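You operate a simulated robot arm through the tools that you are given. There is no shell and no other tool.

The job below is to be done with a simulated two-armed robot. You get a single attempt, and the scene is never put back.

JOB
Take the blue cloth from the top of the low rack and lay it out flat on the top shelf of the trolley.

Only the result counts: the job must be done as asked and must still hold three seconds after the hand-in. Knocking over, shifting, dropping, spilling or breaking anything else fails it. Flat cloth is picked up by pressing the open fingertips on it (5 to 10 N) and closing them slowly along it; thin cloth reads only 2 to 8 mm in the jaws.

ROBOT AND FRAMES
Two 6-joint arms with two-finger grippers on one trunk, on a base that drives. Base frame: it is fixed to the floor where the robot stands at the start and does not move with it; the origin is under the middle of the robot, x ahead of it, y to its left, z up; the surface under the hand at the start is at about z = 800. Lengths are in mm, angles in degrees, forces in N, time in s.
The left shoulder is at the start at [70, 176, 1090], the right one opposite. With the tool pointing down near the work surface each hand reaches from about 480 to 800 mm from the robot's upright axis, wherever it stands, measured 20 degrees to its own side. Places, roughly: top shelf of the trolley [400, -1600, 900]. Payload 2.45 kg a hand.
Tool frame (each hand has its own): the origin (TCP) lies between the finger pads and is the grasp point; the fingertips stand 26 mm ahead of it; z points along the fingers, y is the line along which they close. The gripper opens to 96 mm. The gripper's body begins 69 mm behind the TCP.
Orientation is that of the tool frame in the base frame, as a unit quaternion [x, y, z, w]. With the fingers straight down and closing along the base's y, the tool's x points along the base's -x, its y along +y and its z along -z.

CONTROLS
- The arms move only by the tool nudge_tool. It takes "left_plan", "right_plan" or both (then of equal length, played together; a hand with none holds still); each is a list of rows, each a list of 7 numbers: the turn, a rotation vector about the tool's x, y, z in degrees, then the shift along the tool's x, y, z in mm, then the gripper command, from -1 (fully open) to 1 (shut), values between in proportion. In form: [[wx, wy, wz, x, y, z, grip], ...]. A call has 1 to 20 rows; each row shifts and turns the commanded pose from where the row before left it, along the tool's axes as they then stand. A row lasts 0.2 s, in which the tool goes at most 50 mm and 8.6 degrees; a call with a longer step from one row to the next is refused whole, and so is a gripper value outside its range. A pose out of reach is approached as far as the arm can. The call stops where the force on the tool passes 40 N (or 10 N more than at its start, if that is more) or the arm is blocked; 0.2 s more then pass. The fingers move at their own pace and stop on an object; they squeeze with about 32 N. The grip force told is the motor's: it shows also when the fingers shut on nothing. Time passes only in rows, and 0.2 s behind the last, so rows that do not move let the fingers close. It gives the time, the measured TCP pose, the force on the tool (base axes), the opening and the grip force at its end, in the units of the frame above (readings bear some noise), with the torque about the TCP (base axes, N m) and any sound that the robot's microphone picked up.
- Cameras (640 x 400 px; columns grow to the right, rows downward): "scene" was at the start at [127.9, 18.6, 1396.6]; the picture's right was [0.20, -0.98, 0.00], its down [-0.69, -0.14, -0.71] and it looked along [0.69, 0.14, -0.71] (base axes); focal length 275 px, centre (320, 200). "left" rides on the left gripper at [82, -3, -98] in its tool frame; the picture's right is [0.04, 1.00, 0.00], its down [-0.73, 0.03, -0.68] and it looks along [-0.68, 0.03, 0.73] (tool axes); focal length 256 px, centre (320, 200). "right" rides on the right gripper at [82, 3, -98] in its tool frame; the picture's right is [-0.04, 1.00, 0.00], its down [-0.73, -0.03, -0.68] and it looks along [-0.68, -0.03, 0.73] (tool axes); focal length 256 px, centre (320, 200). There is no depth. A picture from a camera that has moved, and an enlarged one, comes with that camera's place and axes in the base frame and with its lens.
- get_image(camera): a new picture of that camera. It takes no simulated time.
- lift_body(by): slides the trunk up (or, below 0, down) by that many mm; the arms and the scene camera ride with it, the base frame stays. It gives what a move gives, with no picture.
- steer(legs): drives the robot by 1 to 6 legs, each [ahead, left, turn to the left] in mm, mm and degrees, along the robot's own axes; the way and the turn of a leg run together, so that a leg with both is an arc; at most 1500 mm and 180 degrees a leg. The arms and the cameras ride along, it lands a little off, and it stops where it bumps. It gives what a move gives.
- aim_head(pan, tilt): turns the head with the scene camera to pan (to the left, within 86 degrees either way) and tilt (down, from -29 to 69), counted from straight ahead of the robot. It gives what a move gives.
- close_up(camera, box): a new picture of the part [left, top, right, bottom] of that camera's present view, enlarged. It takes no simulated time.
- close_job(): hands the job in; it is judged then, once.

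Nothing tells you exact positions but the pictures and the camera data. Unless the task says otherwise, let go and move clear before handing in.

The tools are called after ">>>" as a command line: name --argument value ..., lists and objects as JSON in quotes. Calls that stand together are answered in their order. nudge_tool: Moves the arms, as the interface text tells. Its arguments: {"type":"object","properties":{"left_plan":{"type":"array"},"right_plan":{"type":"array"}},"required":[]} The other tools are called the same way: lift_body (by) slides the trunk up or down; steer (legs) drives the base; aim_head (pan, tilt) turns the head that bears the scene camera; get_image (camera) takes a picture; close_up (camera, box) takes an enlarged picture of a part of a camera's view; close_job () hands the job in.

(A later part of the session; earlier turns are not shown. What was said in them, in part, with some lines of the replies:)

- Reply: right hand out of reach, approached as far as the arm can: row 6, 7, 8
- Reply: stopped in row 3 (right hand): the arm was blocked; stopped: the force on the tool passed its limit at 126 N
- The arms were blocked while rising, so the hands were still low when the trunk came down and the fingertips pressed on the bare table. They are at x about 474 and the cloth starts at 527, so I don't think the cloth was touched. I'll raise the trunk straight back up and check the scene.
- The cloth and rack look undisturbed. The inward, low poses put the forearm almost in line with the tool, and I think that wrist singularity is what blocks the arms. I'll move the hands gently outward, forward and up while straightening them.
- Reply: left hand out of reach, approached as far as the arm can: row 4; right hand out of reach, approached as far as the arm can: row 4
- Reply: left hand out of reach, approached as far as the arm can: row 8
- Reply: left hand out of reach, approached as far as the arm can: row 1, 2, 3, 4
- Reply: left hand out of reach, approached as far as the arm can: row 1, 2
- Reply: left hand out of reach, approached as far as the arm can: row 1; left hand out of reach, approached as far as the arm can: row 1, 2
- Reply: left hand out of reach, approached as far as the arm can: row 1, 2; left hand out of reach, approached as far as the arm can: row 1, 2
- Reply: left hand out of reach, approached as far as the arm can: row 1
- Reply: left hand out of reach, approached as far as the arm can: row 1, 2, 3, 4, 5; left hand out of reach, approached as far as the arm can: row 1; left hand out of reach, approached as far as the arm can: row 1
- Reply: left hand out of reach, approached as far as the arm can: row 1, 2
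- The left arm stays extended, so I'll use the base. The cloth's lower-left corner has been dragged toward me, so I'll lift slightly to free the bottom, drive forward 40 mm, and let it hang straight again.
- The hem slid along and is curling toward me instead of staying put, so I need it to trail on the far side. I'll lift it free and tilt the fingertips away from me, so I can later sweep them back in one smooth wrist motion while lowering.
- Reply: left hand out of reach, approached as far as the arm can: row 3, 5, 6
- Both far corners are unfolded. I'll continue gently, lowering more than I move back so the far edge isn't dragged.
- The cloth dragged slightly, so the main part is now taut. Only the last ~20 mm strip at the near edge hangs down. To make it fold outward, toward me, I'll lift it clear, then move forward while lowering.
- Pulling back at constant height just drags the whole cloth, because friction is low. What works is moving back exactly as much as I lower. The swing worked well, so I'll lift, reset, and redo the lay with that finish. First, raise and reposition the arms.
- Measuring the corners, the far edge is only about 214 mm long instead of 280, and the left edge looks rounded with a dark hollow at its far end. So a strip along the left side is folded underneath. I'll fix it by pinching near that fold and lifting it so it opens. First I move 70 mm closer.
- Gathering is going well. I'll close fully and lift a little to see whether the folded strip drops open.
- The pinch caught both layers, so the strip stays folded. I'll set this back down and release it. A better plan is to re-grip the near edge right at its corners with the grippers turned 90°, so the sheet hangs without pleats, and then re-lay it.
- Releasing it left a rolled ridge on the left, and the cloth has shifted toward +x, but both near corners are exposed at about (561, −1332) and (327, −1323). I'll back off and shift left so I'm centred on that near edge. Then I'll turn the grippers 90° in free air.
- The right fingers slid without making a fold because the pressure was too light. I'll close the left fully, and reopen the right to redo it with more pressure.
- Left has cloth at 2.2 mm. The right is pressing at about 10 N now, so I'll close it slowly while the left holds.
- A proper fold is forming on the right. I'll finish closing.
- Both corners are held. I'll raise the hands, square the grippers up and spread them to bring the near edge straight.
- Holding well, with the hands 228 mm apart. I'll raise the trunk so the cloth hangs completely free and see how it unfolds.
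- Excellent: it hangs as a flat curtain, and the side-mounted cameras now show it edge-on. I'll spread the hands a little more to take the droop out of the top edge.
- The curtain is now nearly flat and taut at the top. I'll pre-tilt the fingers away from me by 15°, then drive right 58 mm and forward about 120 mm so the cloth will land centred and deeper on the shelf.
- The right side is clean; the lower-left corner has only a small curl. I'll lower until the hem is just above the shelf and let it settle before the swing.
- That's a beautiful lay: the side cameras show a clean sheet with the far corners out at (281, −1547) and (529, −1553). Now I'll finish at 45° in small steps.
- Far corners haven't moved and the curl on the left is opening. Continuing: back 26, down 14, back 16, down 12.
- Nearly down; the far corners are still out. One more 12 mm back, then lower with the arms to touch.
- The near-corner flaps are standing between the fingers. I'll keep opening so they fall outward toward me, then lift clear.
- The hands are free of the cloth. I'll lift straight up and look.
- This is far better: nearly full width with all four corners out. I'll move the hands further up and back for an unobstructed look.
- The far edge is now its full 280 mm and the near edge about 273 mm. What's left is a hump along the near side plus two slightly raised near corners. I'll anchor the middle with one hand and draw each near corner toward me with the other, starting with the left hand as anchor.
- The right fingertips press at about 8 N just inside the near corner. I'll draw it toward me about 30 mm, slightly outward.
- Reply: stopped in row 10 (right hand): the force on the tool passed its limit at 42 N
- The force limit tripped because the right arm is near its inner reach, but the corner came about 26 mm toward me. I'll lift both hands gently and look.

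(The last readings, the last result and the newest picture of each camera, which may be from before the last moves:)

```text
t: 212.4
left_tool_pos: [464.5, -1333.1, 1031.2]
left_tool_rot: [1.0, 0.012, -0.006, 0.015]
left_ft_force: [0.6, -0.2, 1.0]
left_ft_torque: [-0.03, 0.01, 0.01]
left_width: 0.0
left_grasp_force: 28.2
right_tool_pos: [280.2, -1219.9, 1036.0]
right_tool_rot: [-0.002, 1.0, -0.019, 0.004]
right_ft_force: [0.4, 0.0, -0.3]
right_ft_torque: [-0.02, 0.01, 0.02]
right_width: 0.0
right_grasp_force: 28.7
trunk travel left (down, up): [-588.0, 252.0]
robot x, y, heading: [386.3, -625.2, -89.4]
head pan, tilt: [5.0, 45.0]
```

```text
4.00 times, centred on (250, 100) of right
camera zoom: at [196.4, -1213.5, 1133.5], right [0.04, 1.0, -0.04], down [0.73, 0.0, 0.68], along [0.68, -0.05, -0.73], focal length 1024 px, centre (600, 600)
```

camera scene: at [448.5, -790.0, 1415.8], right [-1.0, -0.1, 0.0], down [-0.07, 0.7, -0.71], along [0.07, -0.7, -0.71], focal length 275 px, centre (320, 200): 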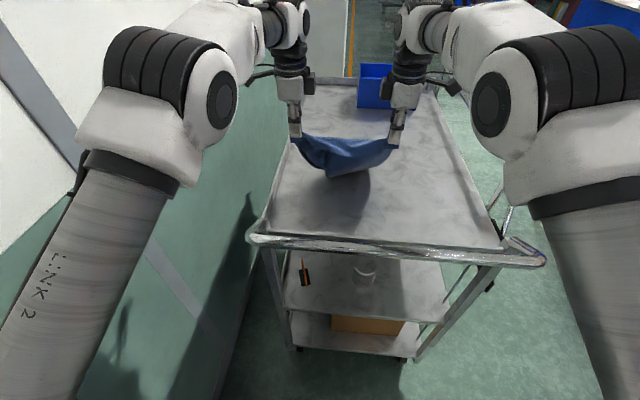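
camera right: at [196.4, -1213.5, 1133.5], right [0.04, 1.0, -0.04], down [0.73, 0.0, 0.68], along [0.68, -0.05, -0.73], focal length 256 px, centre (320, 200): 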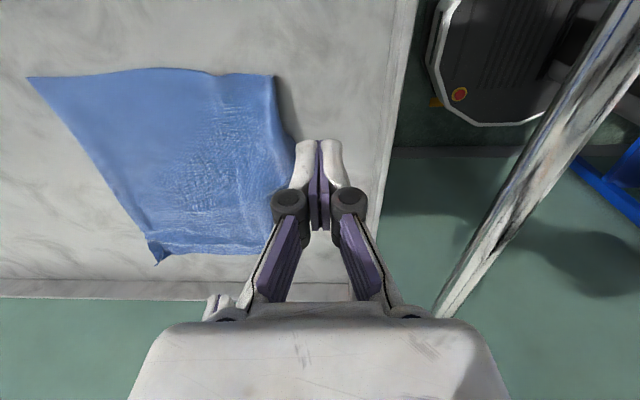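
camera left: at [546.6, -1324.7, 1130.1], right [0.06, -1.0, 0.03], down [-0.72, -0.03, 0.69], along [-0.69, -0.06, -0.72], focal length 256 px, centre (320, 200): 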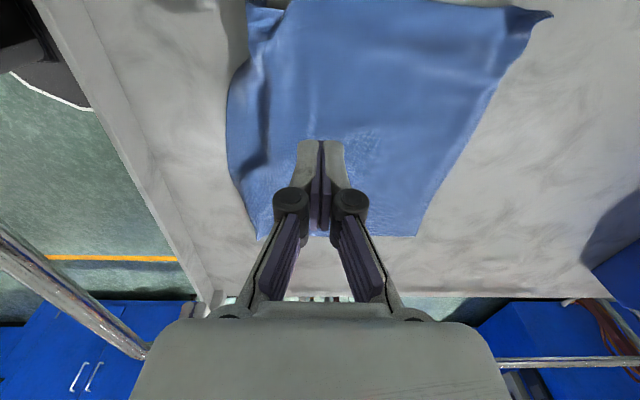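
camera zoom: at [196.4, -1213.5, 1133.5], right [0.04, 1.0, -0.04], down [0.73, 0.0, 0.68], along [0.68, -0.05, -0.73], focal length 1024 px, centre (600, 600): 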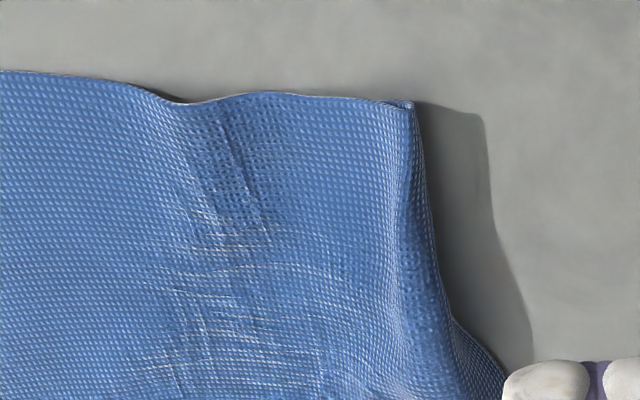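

The right side is flatter, but the near corners still have small upstanding ridges. Pulling the cloth from its far edge, away from me, should make the near part trail flat behind. I'll move in and put both hands over the far corners.

>>> steer --legs '[[180, 0, 0]]'

>>> get_image --camera "left"

>>> get_image --camera "right"

```text
t: 213.9
left_tool_pos: [465.7, -1516.3, 1031.0]
left_tool_rot: [1.0, 0.011, -0.006, 0.013]
left_ft_force: [0.0, -0.1, -0.5]
left_ft_torque: [0.0, 0.01, 0.02]
left_width: 0.0
left_grasp_force: 28.3
right_tool_pos: [281.2, -1403.7, 1035.4]
right_tool_rot: [0.0, 1.0, -0.017, 0.004]
right_ft_force: [0.4, -0.3, -0.3]
right_ft_torque: [0.03, 0.0, 0.04]
right_width: 0.1
right_grasp_force: 28.3
trunk travel left (down, up): [-588.0, 252.0]
robot x, y, heading: [383.3, -807.7, -89.2]
head pan, tilt: [5.0, 45.0]
```

```text
taken
camera left: at [548.1, -1508.6, 1129.7], right [0.06, -1.0, 0.03], down [-0.72, -0.03, 0.69], along [-0.69, -0.06, -0.72], focal length 256 px, centre (320, 200)
```

left: 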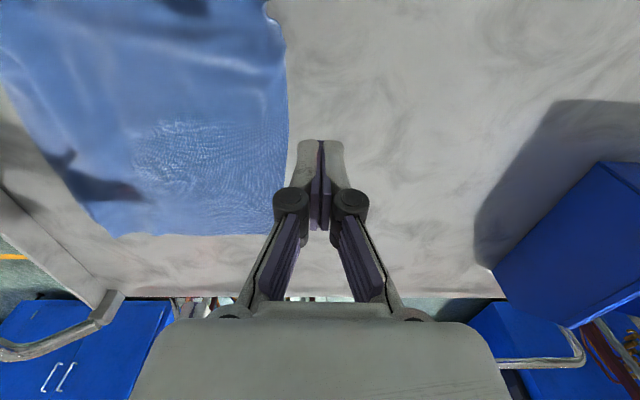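

```text
taken
camera right: at [197.7, -1397.1, 1133.2], right [0.04, 1.0, -0.03], down [0.73, 0.0, 0.68], along [0.68, -0.05, -0.73], focal length 256 px, centre (320, 200)
```

right: 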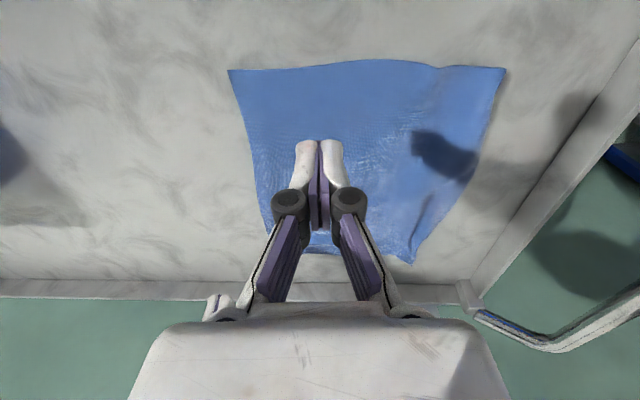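

The view confirms the cloth is close to rectangular. I'll bring the closed fingertips down just inside the two far corners.

>>> nudge_tool --left_plan '[[0, 0, 0, 4.9, -5.3, 12.4, 1], [0, 0, 0, 4.9, -5.3, 12.4, 1], [0, 0, 0, 4.9, -5.3, 12.4, 1], [0, 0, 0, 4.9, -5.3, 12.4, 1], [0, 0, 0, 4.9, -5.3, 12.4, 1], [0, 0, 0, 4.9, -5.3, 12.4, 1], [0, 0, 0, 4.9, -5.3, 12.4, 1], [0, 0, 0, 4.9, -5.3, 12.4, 1]]' --right_plan '[[0, 0, 0, -0.5, -8, 12.7, 1], [0, 0, 0, -0.5, -8, 12.7, 1], [0, 0, 0, -0.5, -8, 12.7, 1], [0, 0, 0, -0.5, -8, 12.7, 1], [0, 0, 0, -0.5, -8, 12.7, 1], [0, 0, 0, -0.5, -8, 12.7, 1], [0, 0, 0, -0.5, -8, 12.7, 1], [0, 0, 0, -0.5, -8, 12.7, 1]]'

>>> get_image --camera "left"

>>> get_image --camera "right"

```text
t: 215.7
left_tool_pos: [503.5, -1477.2, 930.7]
left_tool_rot: [1.0, 0.012, -0.006, 0.013]
left_ft_force: [-0.3, 0.6, 0.5]
left_ft_torque: [0.02, 0.01, 0.0]
left_width: 0.2
left_grasp_force: 28.3
right_tool_pos: [284.6, -1472.1, 934.2]
right_tool_rot: [-0.001, 1.0, -0.017, 0.003]
right_ft_force: [-0.3, 0.6, -0.1]
right_ft_torque: [0.0, 0.02, -0.01]
right_width: 0.0
right_grasp_force: 28.4
trunk travel left (down, up): [-588.0, 252.0]
robot x, y, heading: [388.9, -808.8, -89.5]
head pan, tilt: [5.0, 45.0]
```

```text
taken
camera left: at [584.6, -1468.9, 1029.4], right [0.06, -1.0, 0.03], down [-0.72, -0.03, 0.69], along [-0.69, -0.06, -0.72], focal length 256 px, centre (320, 200)
```

left: 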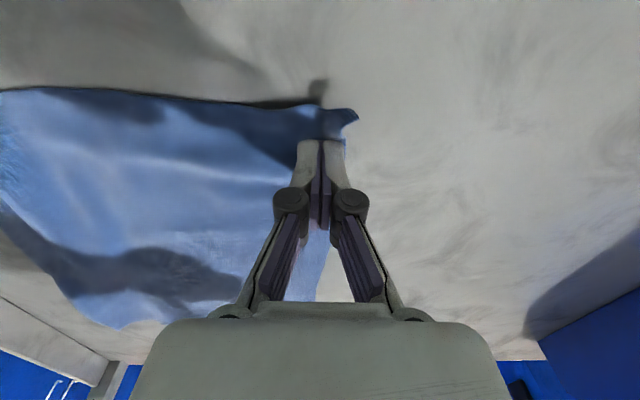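

```text
taken
camera right: at [201.6, -1465.4, 1032.8], right [0.04, 1.0, -0.03], down [0.73, 0.0, 0.68], along [0.68, -0.05, -0.73], focal length 256 px, centre (320, 200)
```

right: 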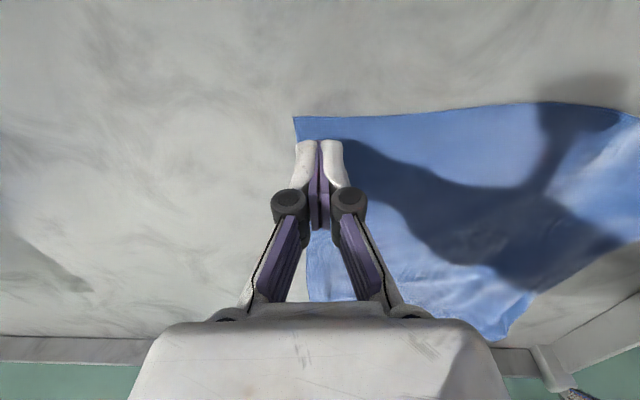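

Well placed, about 15 mm inside each far corner. Pressing down gently.

>>> nudge_tool --left_plan '[[0, 0, 0, 0, 0, 1.5, 1], [0, 0, 0, 0, 0, 1.5, 1], [0, 0, 0, 0, 0, 0.8, 1], [0, 0, 0, 0, 0, 0.5, 1], [0, 0, 0, 0, 0, 0, 1]]' --right_plan '[[0, 0, 0, 0, 0, 2.5, 1], [0, 0, 0, 0, 0, 2.5, 1], [0, 0, 0, 0, 0, 1.5, 1], [0, 0, 0, 0, 0, 0.8, 1], [0, 0, 0, 0, 0, 0, 1]]'

```text
t: 216.9
left_tool_pos: [502.3, -1475.7, 927.0]
left_tool_rot: [1.0, 0.012, -0.006, 0.014]
left_ft_force: [0.5, 0.0, 1.4]
left_ft_torque: [0.02, -0.03, 0.01]
left_width: 0.1
left_grasp_force: 28.3
right_tool_pos: [285.7, -1470.7, 928.1]
right_tool_rot: [-0.001, 1.0, -0.017, 0.003]
right_ft_force: [0.3, -0.1, -0.3]
right_ft_torque: [0.0, 0.01, 0.0]
right_width: 0.0
right_grasp_force: 28.3
trunk travel left (down, up): [-588.0, 252.0]
robot x, y, heading: [386.2, -806.9, -89.4]
head pan, tilt: [5.0, 45.0]
```

>>> nudge_tool --left_plan '[[0, 0, 0, 0, 0, 0.5, 1], [0, 0, 0, 0, 0, 0.3, 1], [0, 0, 0, 0, 0, 0, 1]]' --right_plan '[[0, 0, 0, 0, 0, 0.8, 1], [0, 0, 0, 0, 0, 0.8, 1], [0, 0, 0, 0, 0, 0.3, 1]]'

```text
t: 217.7
left_tool_pos: [502.6, -1475.7, 927.4]
left_tool_rot: [1.0, 0.011, -0.006, 0.015]
left_ft_force: [0.6, -1.0, 9.3]
left_ft_torque: [0.0, -0.08, 0.06]
left_width: 0.1
left_grasp_force: 28.3
right_tool_pos: [285.6, -1470.6, 927.3]
right_tool_rot: [0.0, 1.0, -0.019, 0.004]
right_ft_force: [0.3, -1.1, 0.2]
right_ft_torque: [0.0, 0.01, -0.01]
right_width: 0.1
right_grasp_force: 28.3
trunk travel left (down, up): [-588.0, 252.0]
robot x, y, heading: [388.6, -807.8, -89.4]
head pan, tilt: [5.0, 45.0]
```

>>> nudge_tool --left_plan '[[0, 0, 0, 0, 0, -0.3, 1], [0, 0, 0, 0, 0, 0, 1], [0, 0, 0, 0, 0, 0, 1]]' --right_plan '[[0, 0, 0, 0, 0, 0.6, 1], [0, 0, 0, 0, 0, 0.6, 1], [0, 0, 0, 0, 0, 0, 1]]'

```text
t: 218.5
left_tool_pos: [503.8, -1473.2, 925.9]
left_tool_rot: [1.0, 0.01, -0.006, 0.015]
left_ft_force: [-1.6, -1.0, 4.3]
left_ft_torque: [0.02, -0.02, -0.02]
left_width: 0.0
left_grasp_force: 28.3
right_tool_pos: [285.4, -1470.9, 926.4]
right_tool_rot: [-0.001, 1.0, -0.019, 0.004]
right_ft_force: [1.0, 0.5, 7.8]
right_ft_torque: [0.03, 0.06, -0.03]
right_width: 0.1
right_grasp_force: 28.2
trunk travel left (down, up): [-588.0, 252.0]
robot x, y, heading: [384.5, -806.2, -89.2]
head pan, tilt: [5.0, 45.0]
```

Both press lightly. Now I'll draw the far edge away from me, 30 mm at first.

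>>> nudge_tool --left_plan '[[0, 0, 0, 0.3, 3, 0, 1], [0, 0, 0, 0.3, 3, 0, 1], [0, 0, 0, 0.3, 3, 0, 1], [0, 0, 0, 0.3, 3, 0, 1], [0, 0, 0, 0.3, 3, 0, 1], [0, 0, 0, 0.3, 3, 0, 1], [0, 0, 0, 0.3, 3, 0, 1], [0, 0, 0, 0.3, 3, 0, 1], [0, 0, 0, 0.3, 3, 0, 1], [0, 0, 0, 0.3, 3, 0, 1]]' --right_plan '[[0, 0, 0, 0.3, -3, 0, 1], [0, 0, 0, 0.3, -3, 0, 1], [0, 0, 0, 0.3, -3, 0, 1], [0, 0, 0, 0.3, -3, 0, 1], [0, 0, 0, 0.3, -3, 0, 1], [0, 0, 0, 0.3, -3, 0, 1], [0, 0, 0, 0.3, -3, 0, 1], [0, 0, 0, 0.3, -3, 0, 1], [0, 0, 0, 0.3, -3, 0, 1], [0, 0, 0, 0.3, -3, 0, 1]]'

>>> get_image --camera "right"

>>> get_image --camera "left"

>>> close_up --camera "scene" --box '[250, 130, 430, 270]'

```text
t: 220.7
left_tool_pos: [507.0, -1505.1, 926.4]
left_tool_rot: [1.0, 0.011, -0.007, 0.013]
left_ft_force: [-0.8, 0.2, -0.3]
left_ft_torque: [-0.03, 0.05, 0.0]
left_width: 0.3
left_grasp_force: 28.5
right_tool_pos: [283.4, -1501.6, 926.1]
right_tool_rot: [-0.001, 1.0, -0.018, 0.004]
right_ft_force: [0.5, -0.3, 5.6]
right_ft_torque: [0.04, 0.01, -0.02]
right_width: 0.0
right_grasp_force: 28.4
trunk travel left (down, up): [-588.0, 252.0]
robot x, y, heading: [387.2, -810.4, -89.3]
head pan, tilt: [5.0, 45.0]
```

```text
taken
camera right: at [199.6, -1494.4, 1024.8], right [0.04, 1.0, -0.04], down [0.73, 0.0, 0.68], along [0.68, -0.05, -0.73], focal length 256 px, centre (320, 200)
```

right: 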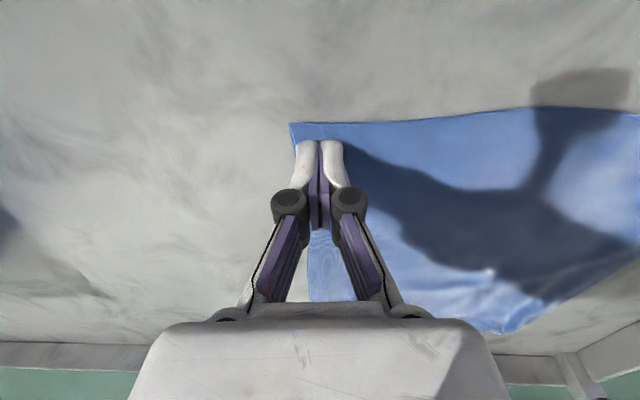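

```text
taken
camera left: at [589.8, -1497.2, 1025.6], right [0.06, -1.0, 0.03], down [-0.72, -0.03, 0.69], along [-0.69, -0.06, -0.72], focal length 256 px, centre (320, 200)
```

left: 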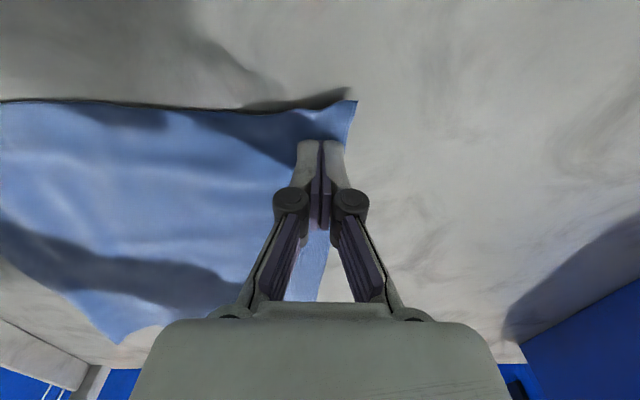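

```text
2.86 times, centred on (340, 200) of scene
camera zoom: at [393.6, -934.9, 1409.7], right [-1.0, -0.1, 0.0], down [-0.07, 0.7, -0.71], along [0.07, -0.7, -0.71], focal length 786 px, centre (263, 200)
```

zoom: 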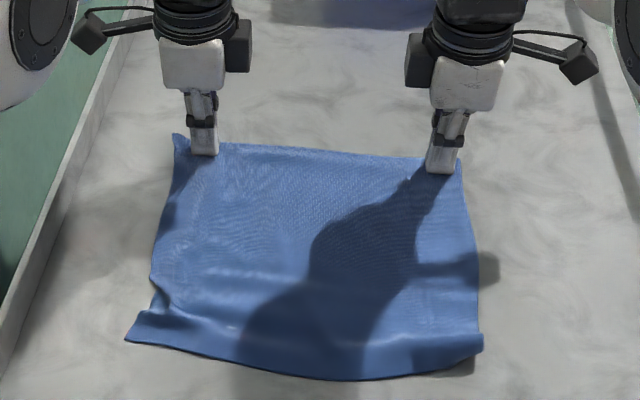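

That works very well: the near part is trailing flat and the left corner has opened out. I'll continue another 27 mm with a slight outward spread.

>>> nudge_tool --left_plan '[[0, 0, 0, 0.5, 3, 0.3, 1], [0, 0, 0, 0.5, 3, 0.2, 1], [0, 0, 0, 0.5, 3, 0, 1], [0, 0, 0, 0.5, 3, 0, 1], [0, 0, 0, 0.5, 3, 0, 1], [0, 0, 0, 0.5, 3, 0, 1], [0, 0, 0, 0.5, 3, 0, 1], [0, 0, 0, 0.5, 3, 0, 1], [0, 0, 0, 0.5, 3, 0, 1]]' --right_plan '[[0, 0, 0, 0.5, -3, 0, 1], [0, 0, 0, 0.5, -3, 0, 1], [0, 0, 0, 0.5, -3, 0, 1], [0, 0, 0, 0.5, -3, 0, 1], [0, 0, 0, 0.5, -3, 0, 1], [0, 0, 0, 0.5, -3, 0, 1], [0, 0, 0, 0.5, -3, 0, 1], [0, 0, 0, 0.5, -3, 0, 1], [0, 0, 0, 0.5, -3, 0, 1]]'

>>> close_up --camera "scene" --box '[250, 120, 430, 260]'

>>> get_image --camera "left"

>>> get_image --camera "right"

```text
t: 222.7
left_tool_pos: [513.1, -1533.2, 926.3]
left_tool_rot: [1.0, 0.011, -0.006, 0.014]
left_ft_force: [-0.1, 0.4, 4.4]
left_ft_torque: [0.03, -0.02, 0.03]
left_width: 0.0
left_grasp_force: 28.6
right_tool_pos: [277.6, -1528.9, 927.4]
right_tool_rot: [-0.001, 1.0, -0.017, 0.004]
right_ft_force: [0.1, -0.5, 0.9]
right_ft_torque: [0.01, -0.02, 0.0]
right_width: 0.0
right_grasp_force: 28.8
trunk travel left (down, up): [-588.0, 252.0]
robot x, y, heading: [385.3, -813.5, -89.3]
head pan, tilt: [5.0, 45.0]
```

```text
2.86 times, centred on (340, 190) of scene
camera zoom: at [393.4, -934.9, 1409.7], right [-1.0, -0.1, 0.0], down [-0.07, 0.7, -0.71], along [0.07, -0.7, -0.71], focal length 786 px, centre (263, 229)
```

zoom: 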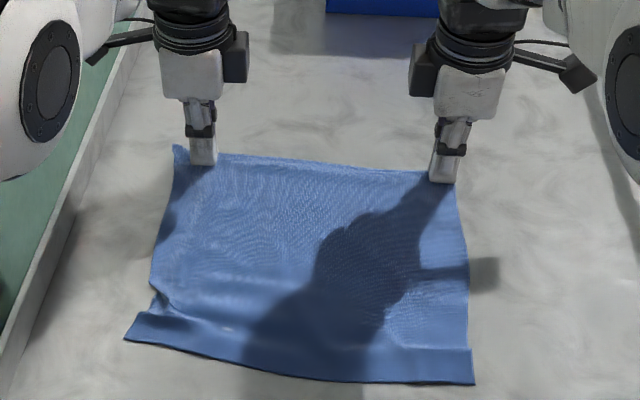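

```text
taken
camera left: at [595.1, -1524.6, 1025.1], right [0.06, -1.0, 0.03], down [-0.72, -0.03, 0.69], along [-0.69, -0.06, -0.72], focal length 256 px, centre (320, 200)
```

left: 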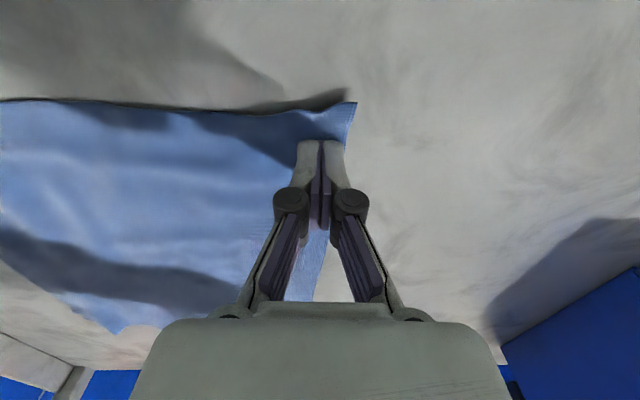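

```text
taken
camera right: at [195.4, -1521.6, 1025.6], right [0.04, 1.0, -0.04], down [0.73, 0.0, 0.68], along [0.68, -0.05, -0.73], focal length 256 px, centre (320, 200)
```

right: 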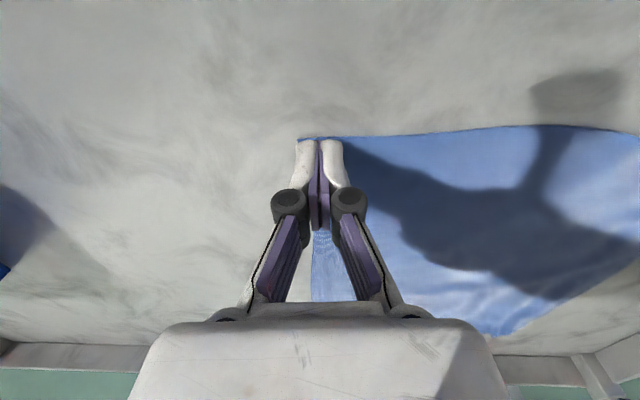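

Now it measures roughly 279 × 243 mm of the true 280 × 260, so it's nearly flat. I'll lift both hands clear and inspect.

>>> nudge_tool --left_plan '[[0, 0, 0, 0, 0, -3, 1], [0, 0, 0, 0, 0, -10, 1], [0, 0, 0, 0, 0, -25, 1], [0, 0, 0, 0, 0, -30, 1], [0, 0, 0, 8, 0, -30, 1], [0, 0, 0, 8, 0, -30, 1]]' --right_plan '[[0, 0, 0, 0, 0, -3, 1], [0, 0, 0, 0, 0, -10, 1], [0, 0, 0, 0, 0, -25, 1], [0, 0, 0, 0, 0, -30, 1], [0, 0, 0, 8, 0, -30, 1], [0, 0, 0, 8, 0, -30, 1]]'

>>> close_up --camera "scene" --box '[260, 140, 400, 250]'

>>> get_image --camera "right"

>>> get_image --camera "left"

```text
t: 224.1
left_tool_pos: [527.1, -1527.5, 1054.1]
left_tool_rot: [1.0, 0.01, -0.006, 0.014]
left_ft_force: [0.1, 0.5, 0.4]
left_ft_torque: [0.0, -0.02, 0.01]
left_width: 0.0
left_grasp_force: 28.6
right_tool_pos: [261.6, -1523.5, 1054.7]
right_tool_rot: [-0.002, 1.0, -0.018, 0.003]
right_ft_force: [0.4, 0.3, 0.8]
right_ft_torque: [-0.01, 0.0, 0.0]
right_width: 0.0
right_grasp_force: 28.4
trunk travel left (down, up): [-588.0, 252.0]
robot x, y, heading: [387.8, -807.5, -89.6]
head pan, tilt: [5.0, 45.0]
```

```text
3.64 times, centred on (330, 195) of scene
camera zoom: at [393.4, -934.1, 1409.8], right [-1.0, -0.1, 0.0], down [-0.07, 0.7, -0.71], along [0.07, -0.7, -0.71], focal length 1000 px, centre (284, 218)
```

zoom: 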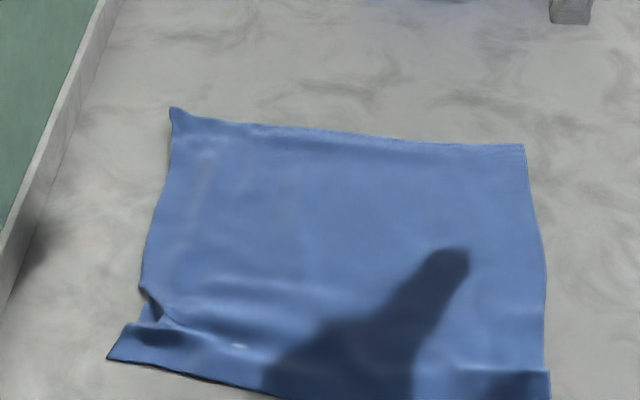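

```text
taken
camera right: at [178.0, -1516.0, 1152.2], right [0.04, 1.0, -0.04], down [0.73, 0.0, 0.68], along [0.68, -0.05, -0.73], focal length 256 px, centre (320, 200)
```

right: 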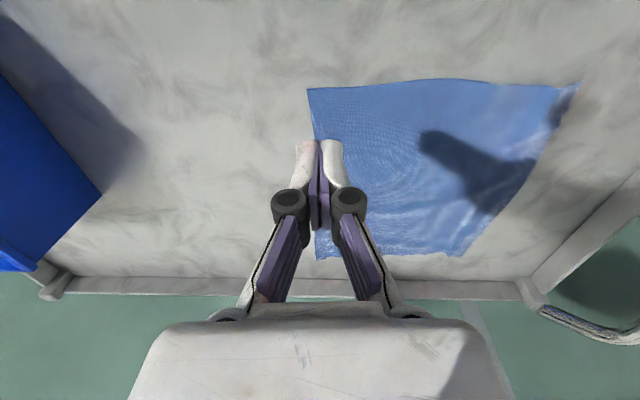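

```text
taken
camera left: at [609.9, -1519.7, 1154.0], right [0.06, -1.0, 0.03], down [-0.72, -0.03, 0.69], along [-0.69, -0.06, -0.72], focal length 256 px, centre (320, 200)
```

left: 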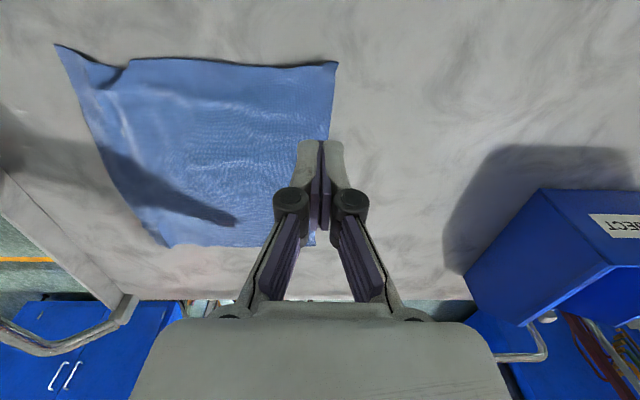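

This is close to fully flat. The only visible flaw is a small pucker on the left edge near the near-left corner, around (520, −1345). I'll back up and spread it with the left gripper: straddle it, press lightly, and open the fingers.

>>> steer --legs '[[-130, 0, 0]]'

>>> nudge_tool --left_plan '[[0, 0, 0, -1, -7, 10, 0.2], [0, 0, 0, -1, -7, 10, 0.2], [0, 0, 0, -1, -7, 10, 0.2], [0, 0, 0, -1, -7, 15, 0.2], [0, 0, 0, -1, -7, 15, 0.2], [0, 0, 0, -1, -7, 15, 0.2], [0, 0, 0, 0, -7, 15, 0.2], [0, 0, 0, 0, 0, 15, 0.2]]'

>>> get_image --camera "left"

>>> close_up --camera "scene" --box '[250, 110, 420, 230]'

```text
t: 225.4
left_tool_pos: [526.1, -1400.9, 1053.7]
left_tool_rot: [1.0, 0.011, -0.005, 0.013]
left_ft_force: [-0.6, 0.4, 0.6]
left_ft_torque: [0.01, -0.03, -0.01]
left_width: 0.0
left_grasp_force: 28.6
right_tool_pos: [260.0, -1397.1, 1052.2]
right_tool_rot: [-0.002, 1.0, -0.018, 0.003]
right_ft_force: [-0.7, 0.4, -0.3]
right_ft_torque: [0.02, -0.02, -0.04]
right_width: 0.0
right_grasp_force: 28.9
trunk travel left (down, up): [-588.0, 252.0]
robot x, y, heading: [383.5, -681.3, -89.1]
head pan, tilt: [5.0, 45.0]
```

```text
t: 227.2
left_tool_pos: [518.5, -1354.0, 948.1]
left_tool_rot: [1.0, 0.011, -0.006, 0.013]
left_ft_force: [0.7, 0.8, -0.5]
left_ft_torque: [0.01, 0.0, 0.01]
left_width: 38.5
left_grasp_force: 0.0
right_tool_pos: [260.8, -1397.2, 1052.4]
right_tool_rot: [-0.001, 1.0, -0.017, 0.004]
right_ft_force: [0.1, 0.2, -1.0]
right_ft_torque: [0.02, -0.01, 0.02]
right_width: 0.1
right_grasp_force: 28.6
trunk travel left (down, up): [-588.0, 252.0]
robot x, y, heading: [387.1, -680.0, -89.2]
head pan, tilt: [5.0, 45.0]
```

```text
taken
camera left: at [600.8, -1346.2, 1046.5], right [0.06, -1.0, 0.03], down [-0.72, -0.03, 0.69], along [-0.69, -0.06, -0.72], focal length 256 px, centre (320, 200)
```

left: 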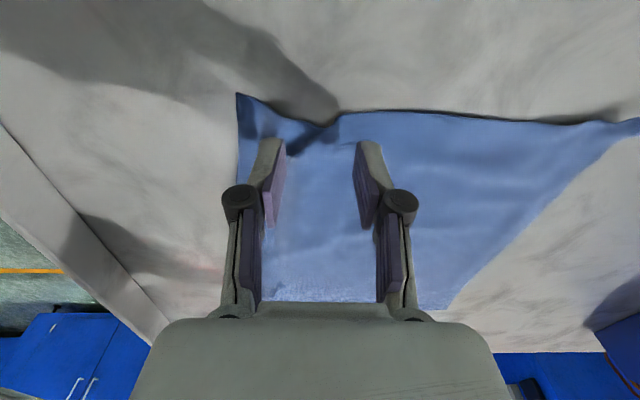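

```text
3.33 times, centred on (335, 170) of scene
camera zoom: at [392.2, -808.4, 1409.6], right [-1.0, -0.1, 0.0], down [-0.07, 0.7, -0.71], along [0.07, -0.7, -0.71], focal length 917 px, centre (270, 300)
```

zoom: 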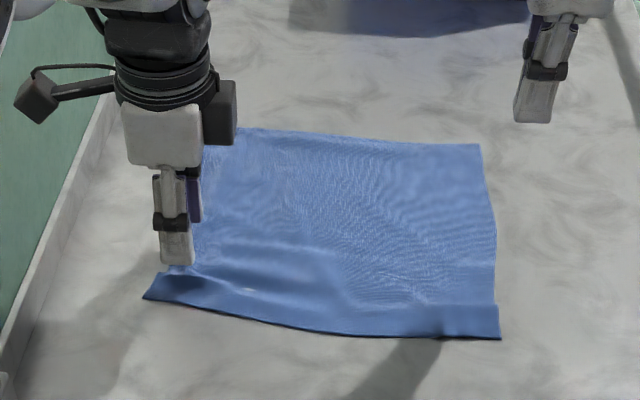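

The fingers straddle the pucker exactly. I'll lower to light contact.

>>> nudge_tool --left_plan '[[0, 0, 0, 1, 0, 5, 0.2], [0, 0, 0, 1, 0, 5, 0.2], [0, 0, 0, 0, 0, 5, 0.2], [0, 0, 0, 0, 0, 3, 0.2], [0, 0, 0, 0, 0, 1.5, 0.2], [0, 0, 0, 0, 0, 1, 0.2], [0, 0, 0, 0, 0, 0.7, 0.2]]'

```text
t: 228.8
left_tool_pos: [520.4, -1354.5, 927.9]
left_tool_rot: [1.0, 0.011, -0.006, 0.015]
left_ft_force: [-0.2, -0.9, 6.3]
left_ft_torque: [0.11, -0.05, -0.02]
left_width: 34.8
left_grasp_force: 0.1
right_tool_pos: [261.2, -1395.9, 1053.8]
right_tool_rot: [-0.002, 1.0, -0.018, 0.004]
right_ft_force: [-0.1, -0.4, 0.3]
right_ft_torque: [-0.01, 0.04, -0.02]
right_width: 0.0
right_grasp_force: 28.5
trunk travel left (down, up): [-588.0, 252.0]
robot x, y, heading: [383.6, -675.9, -89.3]
head pan, tilt: [5.0, 45.0]
```

Contact at about 6 N. Now I'll open the fingers slowly to spread it.

>>> nudge_tool --left_plan '[[0, 0, 0, 0, 0, 0, 0.14], [0, 0, 0, 0, 0, 0, 0.08], [0, 0, 0, 0, 0, 0, 0.02], [0, 0, 0, 0, 0, 0, -0.04], [0, 0, 0, 0, 0, 0, -0.1], [0, 0, 0, 0, 0, 0, -0.16], [0, 0, 0, 0, 0, 0, -0.22], [0, 0, 0, 0, 0, 0, -0.28], [0, 0, 0, 0, 0, 0, -0.34], [0, 0, 0, 0, 0, 0, -0.4], [0, 0, 0, 0, 0, 0, -0.46]]'

>>> get_image --camera "left"

>>> close_up --camera "scene" --box '[250, 110, 420, 230]'

```text
t: 231.2
left_tool_pos: [519.4, -1355.6, 925.9]
left_tool_rot: [1.0, 0.012, -0.007, 0.014]
left_ft_force: [-0.6, -0.1, 0.4]
left_ft_torque: [0.02, 0.02, 0.01]
left_width: 70.4
left_grasp_force: 0.0
right_tool_pos: [260.8, -1396.1, 1052.1]
right_tool_rot: [-0.002, 1.0, -0.017, 0.003]
right_ft_force: [-0.7, 0.3, 0.6]
right_ft_torque: [0.02, 0.0, 0.02]
right_width: 0.2
right_grasp_force: 28.3
trunk travel left (down, up): [-588.0, 252.0]
robot x, y, heading: [385.6, -675.1, -89.4]
head pan, tilt: [5.0, 45.0]
```

```text
taken
camera left: at [602.4, -1347.5, 1024.9], right [0.06, -1.0, 0.03], down [-0.72, -0.03, 0.69], along [-0.69, -0.06, -0.72], focal length 256 px, centre (320, 200)
```

left: 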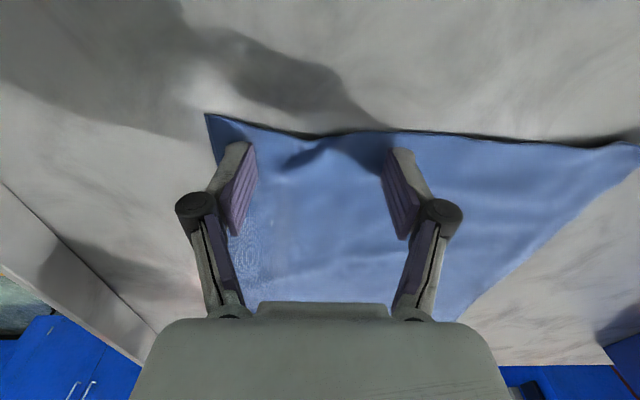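

```text
3.33 times, centred on (335, 170) of scene
camera zoom: at [392.1, -807.8, 1409.7], right [-1.0, -0.1, 0.0], down [-0.07, 0.7, -0.71], along [0.07, -0.7, -0.71], focal length 917 px, centre (270, 300)
```

zoom: 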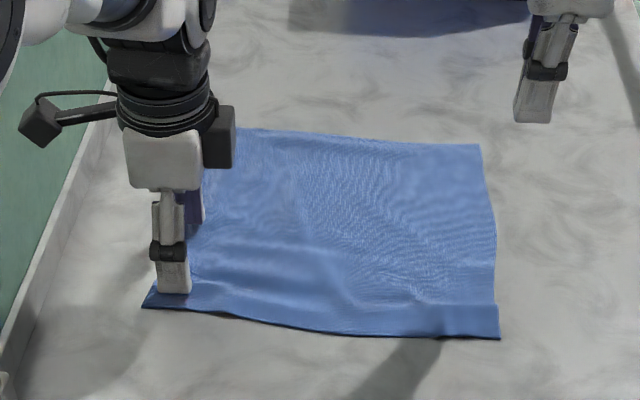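

That opened the pucker nicely. I'll lift the left hand and check the whole cloth again.

>>> nudge_tool --left_plan '[[0, 0, 0, 0, 0, -3, -0.46], [0, 0, 0, 0, 0, -10, -0.46], [0, 0, 0, 3, 0, -25, -0.46], [0, 0, 0, 10, 0, -30, -0.3], [0, 0, 0, 15, 0, -30, 0], [0, 0, 0, 15, 0, -30, 0]]'

>>> close_up --camera "scene" --box '[265, 130, 405, 220]'

>>> get_image --camera "right"

>>> get_image --camera "left"

```text
t: 232.6
left_tool_pos: [565.2, -1349.1, 1055.5]
left_tool_rot: [1.0, 0.012, -0.005, 0.014]
left_ft_force: [0.4, 0.1, 0.1]
left_ft_torque: [0.03, 0.01, 0.01]
left_width: 48.0
left_grasp_force: 0.1
right_tool_pos: [261.0, -1395.7, 1053.1]
right_tool_rot: [-0.002, 1.0, -0.017, 0.003]
right_ft_force: [0.4, -0.2, 0.5]
right_ft_torque: [-0.04, -0.02, -0.02]
right_width: 0.0
right_grasp_force: 28.7
trunk travel left (down, up): [-588.0, 252.0]
robot x, y, heading: [384.3, -679.4, -89.0]
head pan, tilt: [5.0, 45.0]
```

```text
4.44 times, centred on (335, 175) of scene
camera zoom: at [392.5, -807.0, 1409.7], right [-1.0, -0.1, 0.0], down [-0.07, 0.7, -0.71], along [0.07, -0.7, -0.71], focal length 1223 px, centre (253, 311)
```

zoom: 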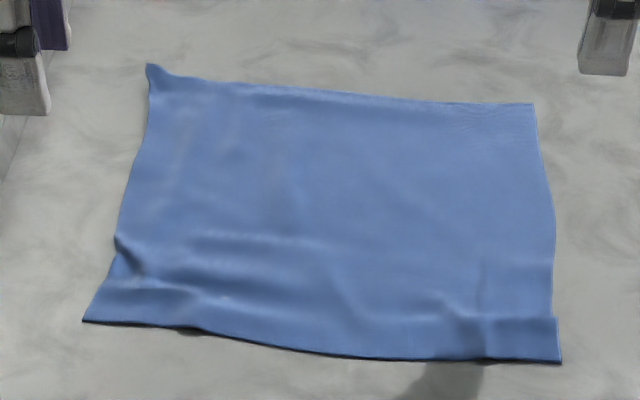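

```text
taken
camera right: at [177.4, -1389.1, 1151.5], right [0.04, 1.0, -0.04], down [0.73, 0.0, 0.68], along [0.68, -0.05, -0.73], focal length 256 px, centre (320, 200)
```

right: 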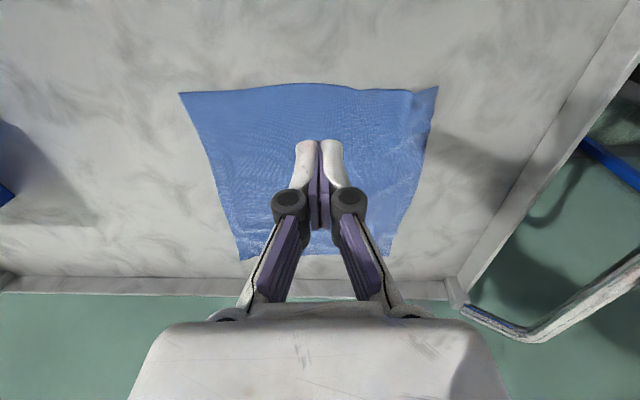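

```text
taken
camera left: at [647.6, -1342.3, 1154.3], right [0.06, -1.0, 0.03], down [-0.72, -0.03, 0.69], along [-0.69, -0.06, -0.72], focal length 256 px, centre (320, 200)
```

left: 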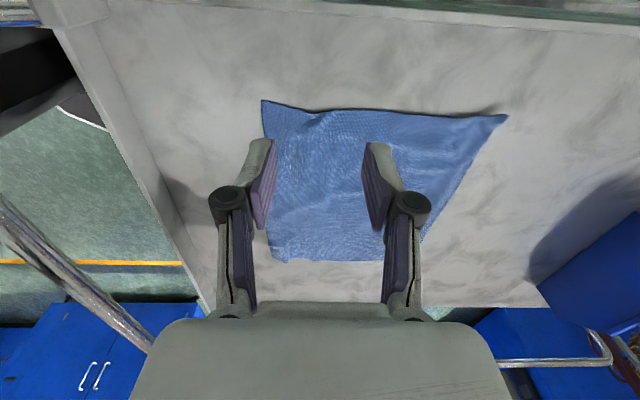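

Corners now give about 261/248 mm sides and 275/280 mm ends, which is essentially the full cloth. One light crease remains by the near-right corner, so I'll spread it the same way with the right hand.

>>> nudge_tool --right_plan '[[0, 0, 0, -3.2, 9.9, 0, 0.458], [0, 0, 0, -3.2, 9.9, 10, 0.458], [0, 0, 0, -3.2, 9.9, 15, 0.458], [0, 0, 0, -3.2, 9.9, 15, 0.458], [0, 0, 0, -3.2, 9.9, 16, 0.458], [0, 0, 0, -3.2, 9.9, 16, 0.458], [0, 0, 0, -3.2, 9.9, 16, 0.458], [0, 0, 0, -3.2, 9.9, 16, 0.458]]'

>>> get_image --camera "right"

```text
t: 234.4
left_tool_pos: [565.4, -1350.9, 1054.2]
left_tool_rot: [1.0, 0.011, -0.006, 0.013]
left_ft_force: [-0.1, -0.3, 0.0]
left_ft_torque: [-0.01, -0.01, 0.0]
left_width: 47.7
left_grasp_force: 0.0
right_tool_pos: [286.0, -1322.0, 946.1]
right_tool_rot: [-0.002, 1.0, -0.018, 0.004]
right_ft_force: [0.4, 0.0, -0.5]
right_ft_torque: [0.06, 0.02, -0.01]
right_width: 25.7
right_grasp_force: 0.0
trunk travel left (down, up): [-588.0, 252.0]
robot x, y, heading: [386.6, -675.2, -89.2]
head pan, tilt: [5.0, 45.0]
```

```text
taken
camera right: at [202.7, -1314.4, 1043.9], right [0.04, 1.0, -0.04], down [0.73, 0.0, 0.68], along [0.68, -0.05, -0.73], focal length 256 px, centre (320, 200)
```

right: 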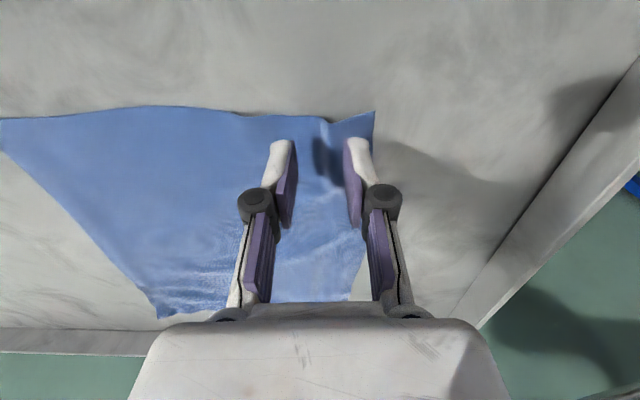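

>>> nudge_tool --right_plan '[[0, 0, 0, 0, -4, 4, 0.458], [0, 0, 0, 0, 0, 5, 0.458], [0, 0, 0, 0, 0, 4, 0.458], [0, 0, 0, 0, 0, 3, 0.458], [0, 0, 0, 0, 0, 1.5, 0.458], [0, 0, 0, 0, 0, 1, 0.458]]'

>>> close_up --camera "right" --box '[220, 80, 440, 230]'

```text
t: 235.8
left_tool_pos: [565.1, -1350.5, 1056.0]
left_tool_rot: [1.0, 0.012, -0.005, 0.014]
left_ft_force: [-0.4, -0.3, -0.2]
left_ft_torque: [-0.02, -0.02, 0.0]
left_width: 48.2
left_grasp_force: 0.0
right_tool_pos: [287.0, -1324.8, 929.0]
right_tool_rot: [-0.001, 1.0, -0.019, 0.003]
right_ft_force: [1.4, -0.6, 1.5]
right_ft_torque: [0.02, -0.01, 0.01]
right_width: 26.0
right_grasp_force: 0.1
trunk travel left (down, up): [-588.0, 252.0]
robot x, y, heading: [384.3, -682.4, -89.1]
head pan, tilt: [5.0, 45.0]
```

```text
2.67 times, centred on (330, 155) of right
camera zoom: at [203.0, -1317.8, 1026.9], right [0.04, 1.0, -0.04], down [0.73, 0.0, 0.68], along [0.68, -0.05, -0.73], focal length 683 px, centre (293, 320)
```

zoom: 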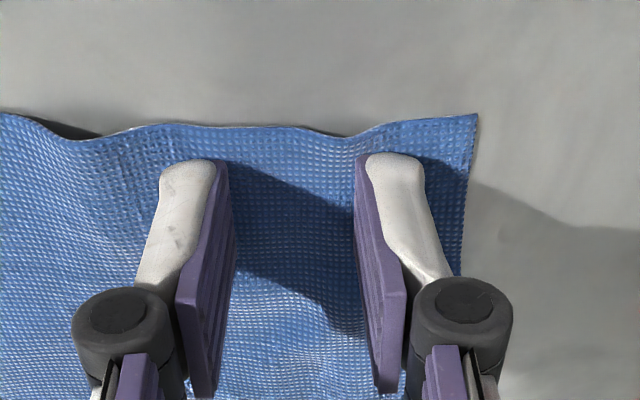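

>>> nudge_tool --right_plan '[[0, 0, 0, 0, 0, 1, 0.458], [0, 0, 0, 0, 0, 0.7, 0.458], [0, 0, 0, 0, 0, 0, 0.458]]'

```text
t: 236.6
left_tool_pos: [564.3, -1349.9, 1056.2]
left_tool_rot: [1.0, 0.012, -0.006, 0.014]
left_ft_force: [0.2, -0.3, -0.1]
left_ft_torque: [0.04, 0.0, 0.02]
left_width: 48.1
left_grasp_force: 0.0
right_tool_pos: [286.1, -1323.3, 926.8]
right_tool_rot: [-0.002, 1.0, -0.019, 0.003]
right_ft_force: [-0.8, 0.7, 10.8]
right_ft_torque: [0.16, 0.07, -0.02]
right_width: 27.6
right_grasp_force: 1.4
trunk travel left (down, up): [-588.0, 252.0]
robot x, y, heading: [385.5, -678.2, -89.2]
head pan, tilt: [5.0, 45.0]
```

>>> nudge_tool --right_plan '[[0, 0, 0, 0, 0, -0.3, 0.4], [0, 0, 0, 0, 0.5, 0, 0.34], [0, 0, 0, 0, 0.5, 0, 0.28], [0, 0, 0, 0, 0.5, 0, 0.22], [0, 0, 0, 0, 0.5, 0, 0.16], [0, 0, 0, 0, 0.5, 0, 0.1], [0, 0, 0, 0, 0.5, 0, 0.04], [0, 0, 0, 0, 0, 0, -0.02], [0, 0, 0, 0, 0, 0, -0.02]]'

>>> close_up --camera "right" --box '[220, 80, 440, 230]'

>>> close_up --camera "scene" --box '[265, 130, 405, 220]'

```text
t: 238.6
left_tool_pos: [564.7, -1350.5, 1055.7]
left_tool_rot: [1.0, 0.011, -0.006, 0.012]
left_ft_force: [-0.1, 0.3, -0.1]
left_ft_torque: [0.0, 0.04, -0.01]
left_width: 47.9
left_grasp_force: 0.0
right_tool_pos: [287.0, -1322.6, 925.9]
right_tool_rot: [-0.002, 1.0, -0.017, 0.004]
right_ft_force: [0.0, -0.3, 3.0]
right_ft_torque: [0.1, -0.01, 0.03]
right_width: 49.4
right_grasp_force: 0.0
trunk travel left (down, up): [-588.0, 252.0]
robot x, y, heading: [386.8, -676.9, -89.4]
head pan, tilt: [5.0, 45.0]
```

```text
2.67 times, centred on (330, 155) of right
camera zoom: at [203.5, -1315.7, 1025.4], right [0.04, 1.0, -0.04], down [0.73, 0.0, 0.68], along [0.68, -0.05, -0.73], focal length 683 px, centre (293, 320)
```

zoom: 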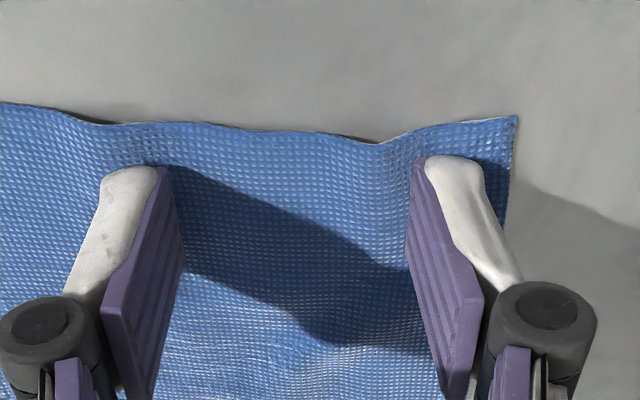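

```text
4.44 times, centred on (335, 175) of scene
camera zoom: at [392.2, -807.5, 1409.7], right [-1.0, -0.1, 0.0], down [-0.07, 0.7, -0.71], along [0.07, -0.7, -0.71], focal length 1223 px, centre (253, 311)
```

zoom: 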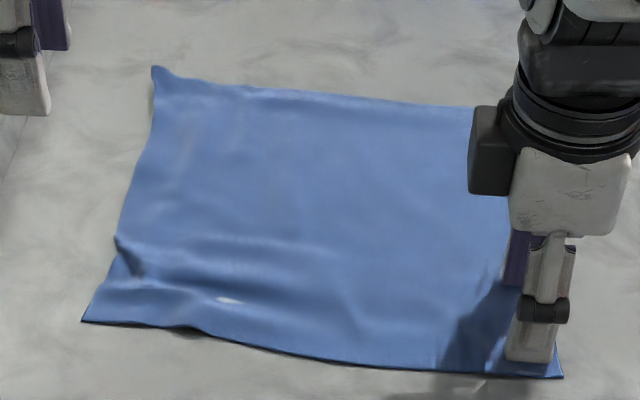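

Near-right is smooth now. Lifting the right hand clear and taking another look at everything.

>>> nudge_tool --right_plan '[[0, 0, 0, 0, 0, -3, -0.02], [0, 0, 0, 0, 0, -10, -0.02], [0, 0, 0, 3, 0, -25, -0.02], [0, 0, 0, 10, 0, -30, 0], [0, 0, 0, 15, 0, -30, 0], [0, 0, 0, 15, 0, -30, 0]]'

>>> close_up --camera "scene" --box '[265, 130, 405, 220]'

>>> close_up --camera "left" --box '[240, 80, 540, 280]'

>>> close_up --camera "right" --box '[100, 40, 460, 280]'

```text
t: 240.0
left_tool_pos: [564.3, -1349.3, 1054.4]
left_tool_rot: [1.0, 0.011, -0.006, 0.015]
left_ft_force: [0.1, 0.2, -0.5]
left_ft_torque: [-0.04, 0.02, 0.02]
left_width: 48.1
left_grasp_force: 0.0
right_tool_pos: [242.3, -1316.4, 1057.4]
right_tool_rot: [-0.002, 1.0, -0.018, 0.004]
right_ft_force: [-1.0, 0.1, 0.6]
right_ft_torque: [-0.03, -0.01, 0.04]
right_width: 48.2
right_grasp_force: 0.1
trunk travel left (down, up): [-588.0, 252.0]
robot x, y, heading: [383.4, -676.4, -89.4]
head pan, tilt: [5.0, 45.0]
```

```text
4.44 times, centred on (335, 175) of scene
camera zoom: at [391.6, -806.7, 1409.8], right [-1.0, -0.1, 0.0], down [-0.07, 0.7, -0.71], along [0.07, -0.7, -0.71], focal length 1223 px, centre (253, 311)
```

zoom: 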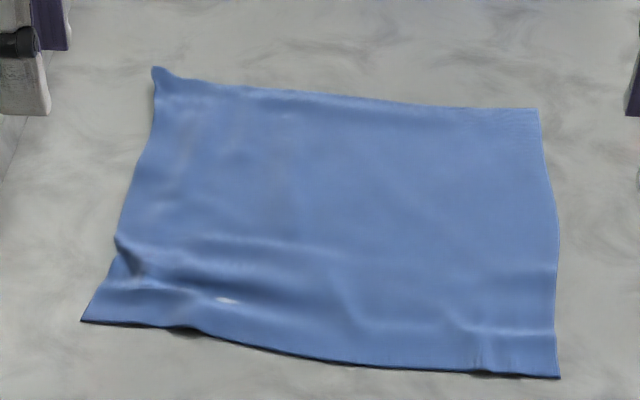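

```text
2.00 times, centred on (390, 180) of left
camera zoom: at [646.8, -1342.0, 1154.6], right [0.06, -1.0, 0.03], down [-0.73, -0.03, 0.69], along [-0.69, -0.06, -0.73], focal length 512 px, centre (180, 240)
```

zoom: 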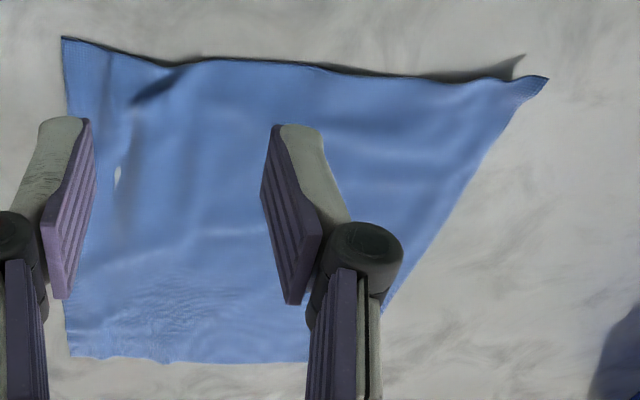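

```text
1.67 times, centred on (280, 160) of right
camera zoom: at [158.7, -1310.1, 1155.5], right [0.04, 1.0, -0.03], down [0.73, 0.0, 0.69], along [0.68, -0.05, -0.73], focal length 427 px, centre (387, 267)
```

zoom: 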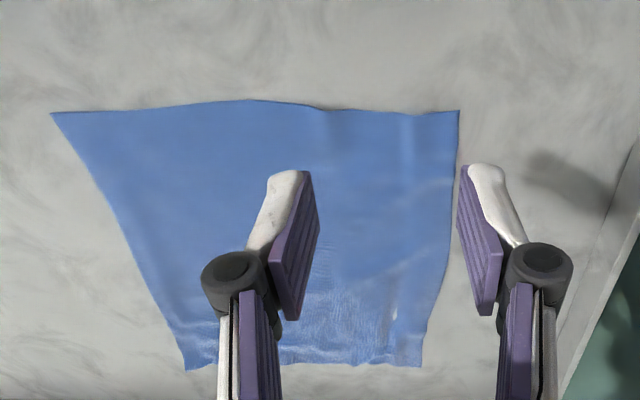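

The cloth lies as a full rectangle, about 253–261 × 274–280 mm, entirely on the shelf with only faint ripples. I'll raise the hands well clear, back the robot away, and do a last check of cloth, bin and trolley.

>>> nudge_tool --left_plan '[[0, 0, 0, 0, 0, -25, 0], [0, 0, 0, 0, 0, -25, 0], [0, 0, 0, 0, 0, -25, 0], [0, 0, 0, 0, 0, -25, 0]]' --right_plan '[[0, 0, 0, 0, 0, -25, 0], [0, 0, 0, 0, 0, -25, 0], [0, 0, 0, 0, 0, -25, 0], [0, 0, 0, 0, 0, -25, 0]]'

>>> steer --legs '[[-50, 0, 0]]'

>>> get_image --camera "scene"

>>> close_up --camera "scene" --box '[260, 110, 410, 210]'

```text
t: 241.0
left_tool_pos: [566.1, -1348.1, 1155.3]
left_tool_rot: [1.0, 0.012, -0.005, 0.013]
left_ft_force: [0.4, 0.4, -0.4]
left_ft_torque: [-0.01, -0.04, 0.0]
left_width: 47.9
left_grasp_force: 0.0
right_tool_pos: [240.3, -1314.1, 1154.8]
right_tool_rot: [-0.002, 1.0, -0.017, 0.003]
right_ft_force: [-0.3, -0.4, 0.0]
right_ft_torque: [-0.02, -0.03, 0.02]
right_width: 47.9
right_grasp_force: 0.0
trunk travel left (down, up): [-588.0, 252.0]
robot x, y, heading: [386.4, -682.0, -89.1]
head pan, tilt: [5.0, 45.0]
```

```text
t: 241.9
left_tool_pos: [566.3, -1298.7, 1151.3]
left_tool_rot: [1.0, 0.011, -0.006, 0.013]
left_ft_force: [-0.5, 0.4, 0.2]
left_ft_torque: [0.03, 0.02, 0.02]
left_width: 48.0
left_grasp_force: 0.1
right_tool_pos: [240.5, -1265.5, 1150.9]
right_tool_rot: [-0.001, 1.0, -0.017, 0.004]
right_ft_force: [0.0, -0.5, 0.6]
right_ft_torque: [0.0, -0.03, 0.0]
right_width: 47.9
right_grasp_force: 0.1
trunk travel left (down, up): [-588.0, 252.0]
robot x, y, heading: [385.2, -625.6, -89.2]
head pan, tilt: [5.0, 45.0]
```

```text
taken
camera scene: at [391.4, -759.3, 1409.2], right [-1.0, -0.1, 0.0], down [-0.07, 0.71, -0.71], along [0.07, -0.7, -0.71], focal length 275 px, centre (320, 200)
```

scene: 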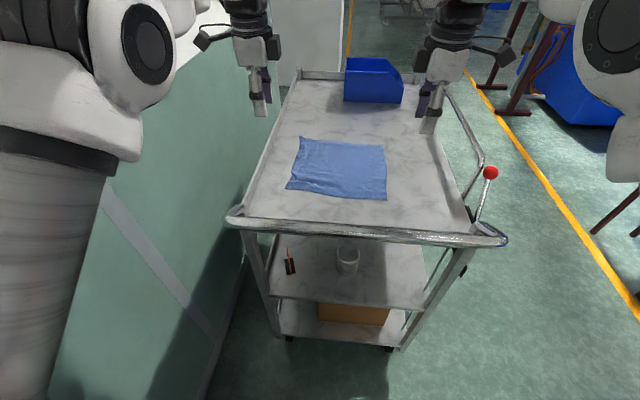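

```text
4.00 times, centred on (335, 160) of scene
camera zoom: at [391.4, -759.3, 1409.2], right [-1.0, -0.1, 0.0], down [-0.07, 0.71, -0.71], along [0.07, -0.7, -0.71], focal length 1100 px, centre (260, 360)
```

zoom: 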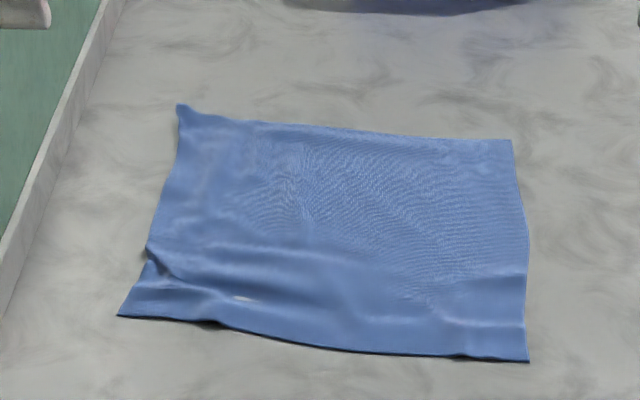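

The blue cloth is now lying flat on the trolley's top shelf. It covers nearly its full size, with only faint ripples and a small pucker on the left edge. Both hands are open and clear of it. The bin, pot, box and trolley look undisturbed, so I'm handing in.

>>> close_job

```text
The job is handed in.
```

The blue cloth is spread out on the trolley's top shelf, and I've handed the job in. All of it is on the shelf, well clear of the blue bin. I don't have the verdict: the hand-in was accepted with no result shown.

- **How flat it is:** measured from the camera pictures, it covers about 253–261 mm by 274–280 mm. Its size on the rack was about 260 by 280 mm. Faint ripples remain, and there is a small pucker on the left edge and a slightly raised far-left corner.
- **Other things:** in the last picture the bin, the items on the lower shelves and the trolley looked undisturbed. I last looked at the rack when I lifted the cloth off, and it looked undisturbed then.
- **Press on the rack:** early on, the fingertips pressed the bare rack top hard, about 126 N, when I lowered the trunk before the hands had risen. The pictures just afterwards showed no shift of the rack or the cloth.

The cloth took several lays to get flat. On the earlier ones a corner or a side strip ended up folded underneath, so I re-gripped it and laid it again.
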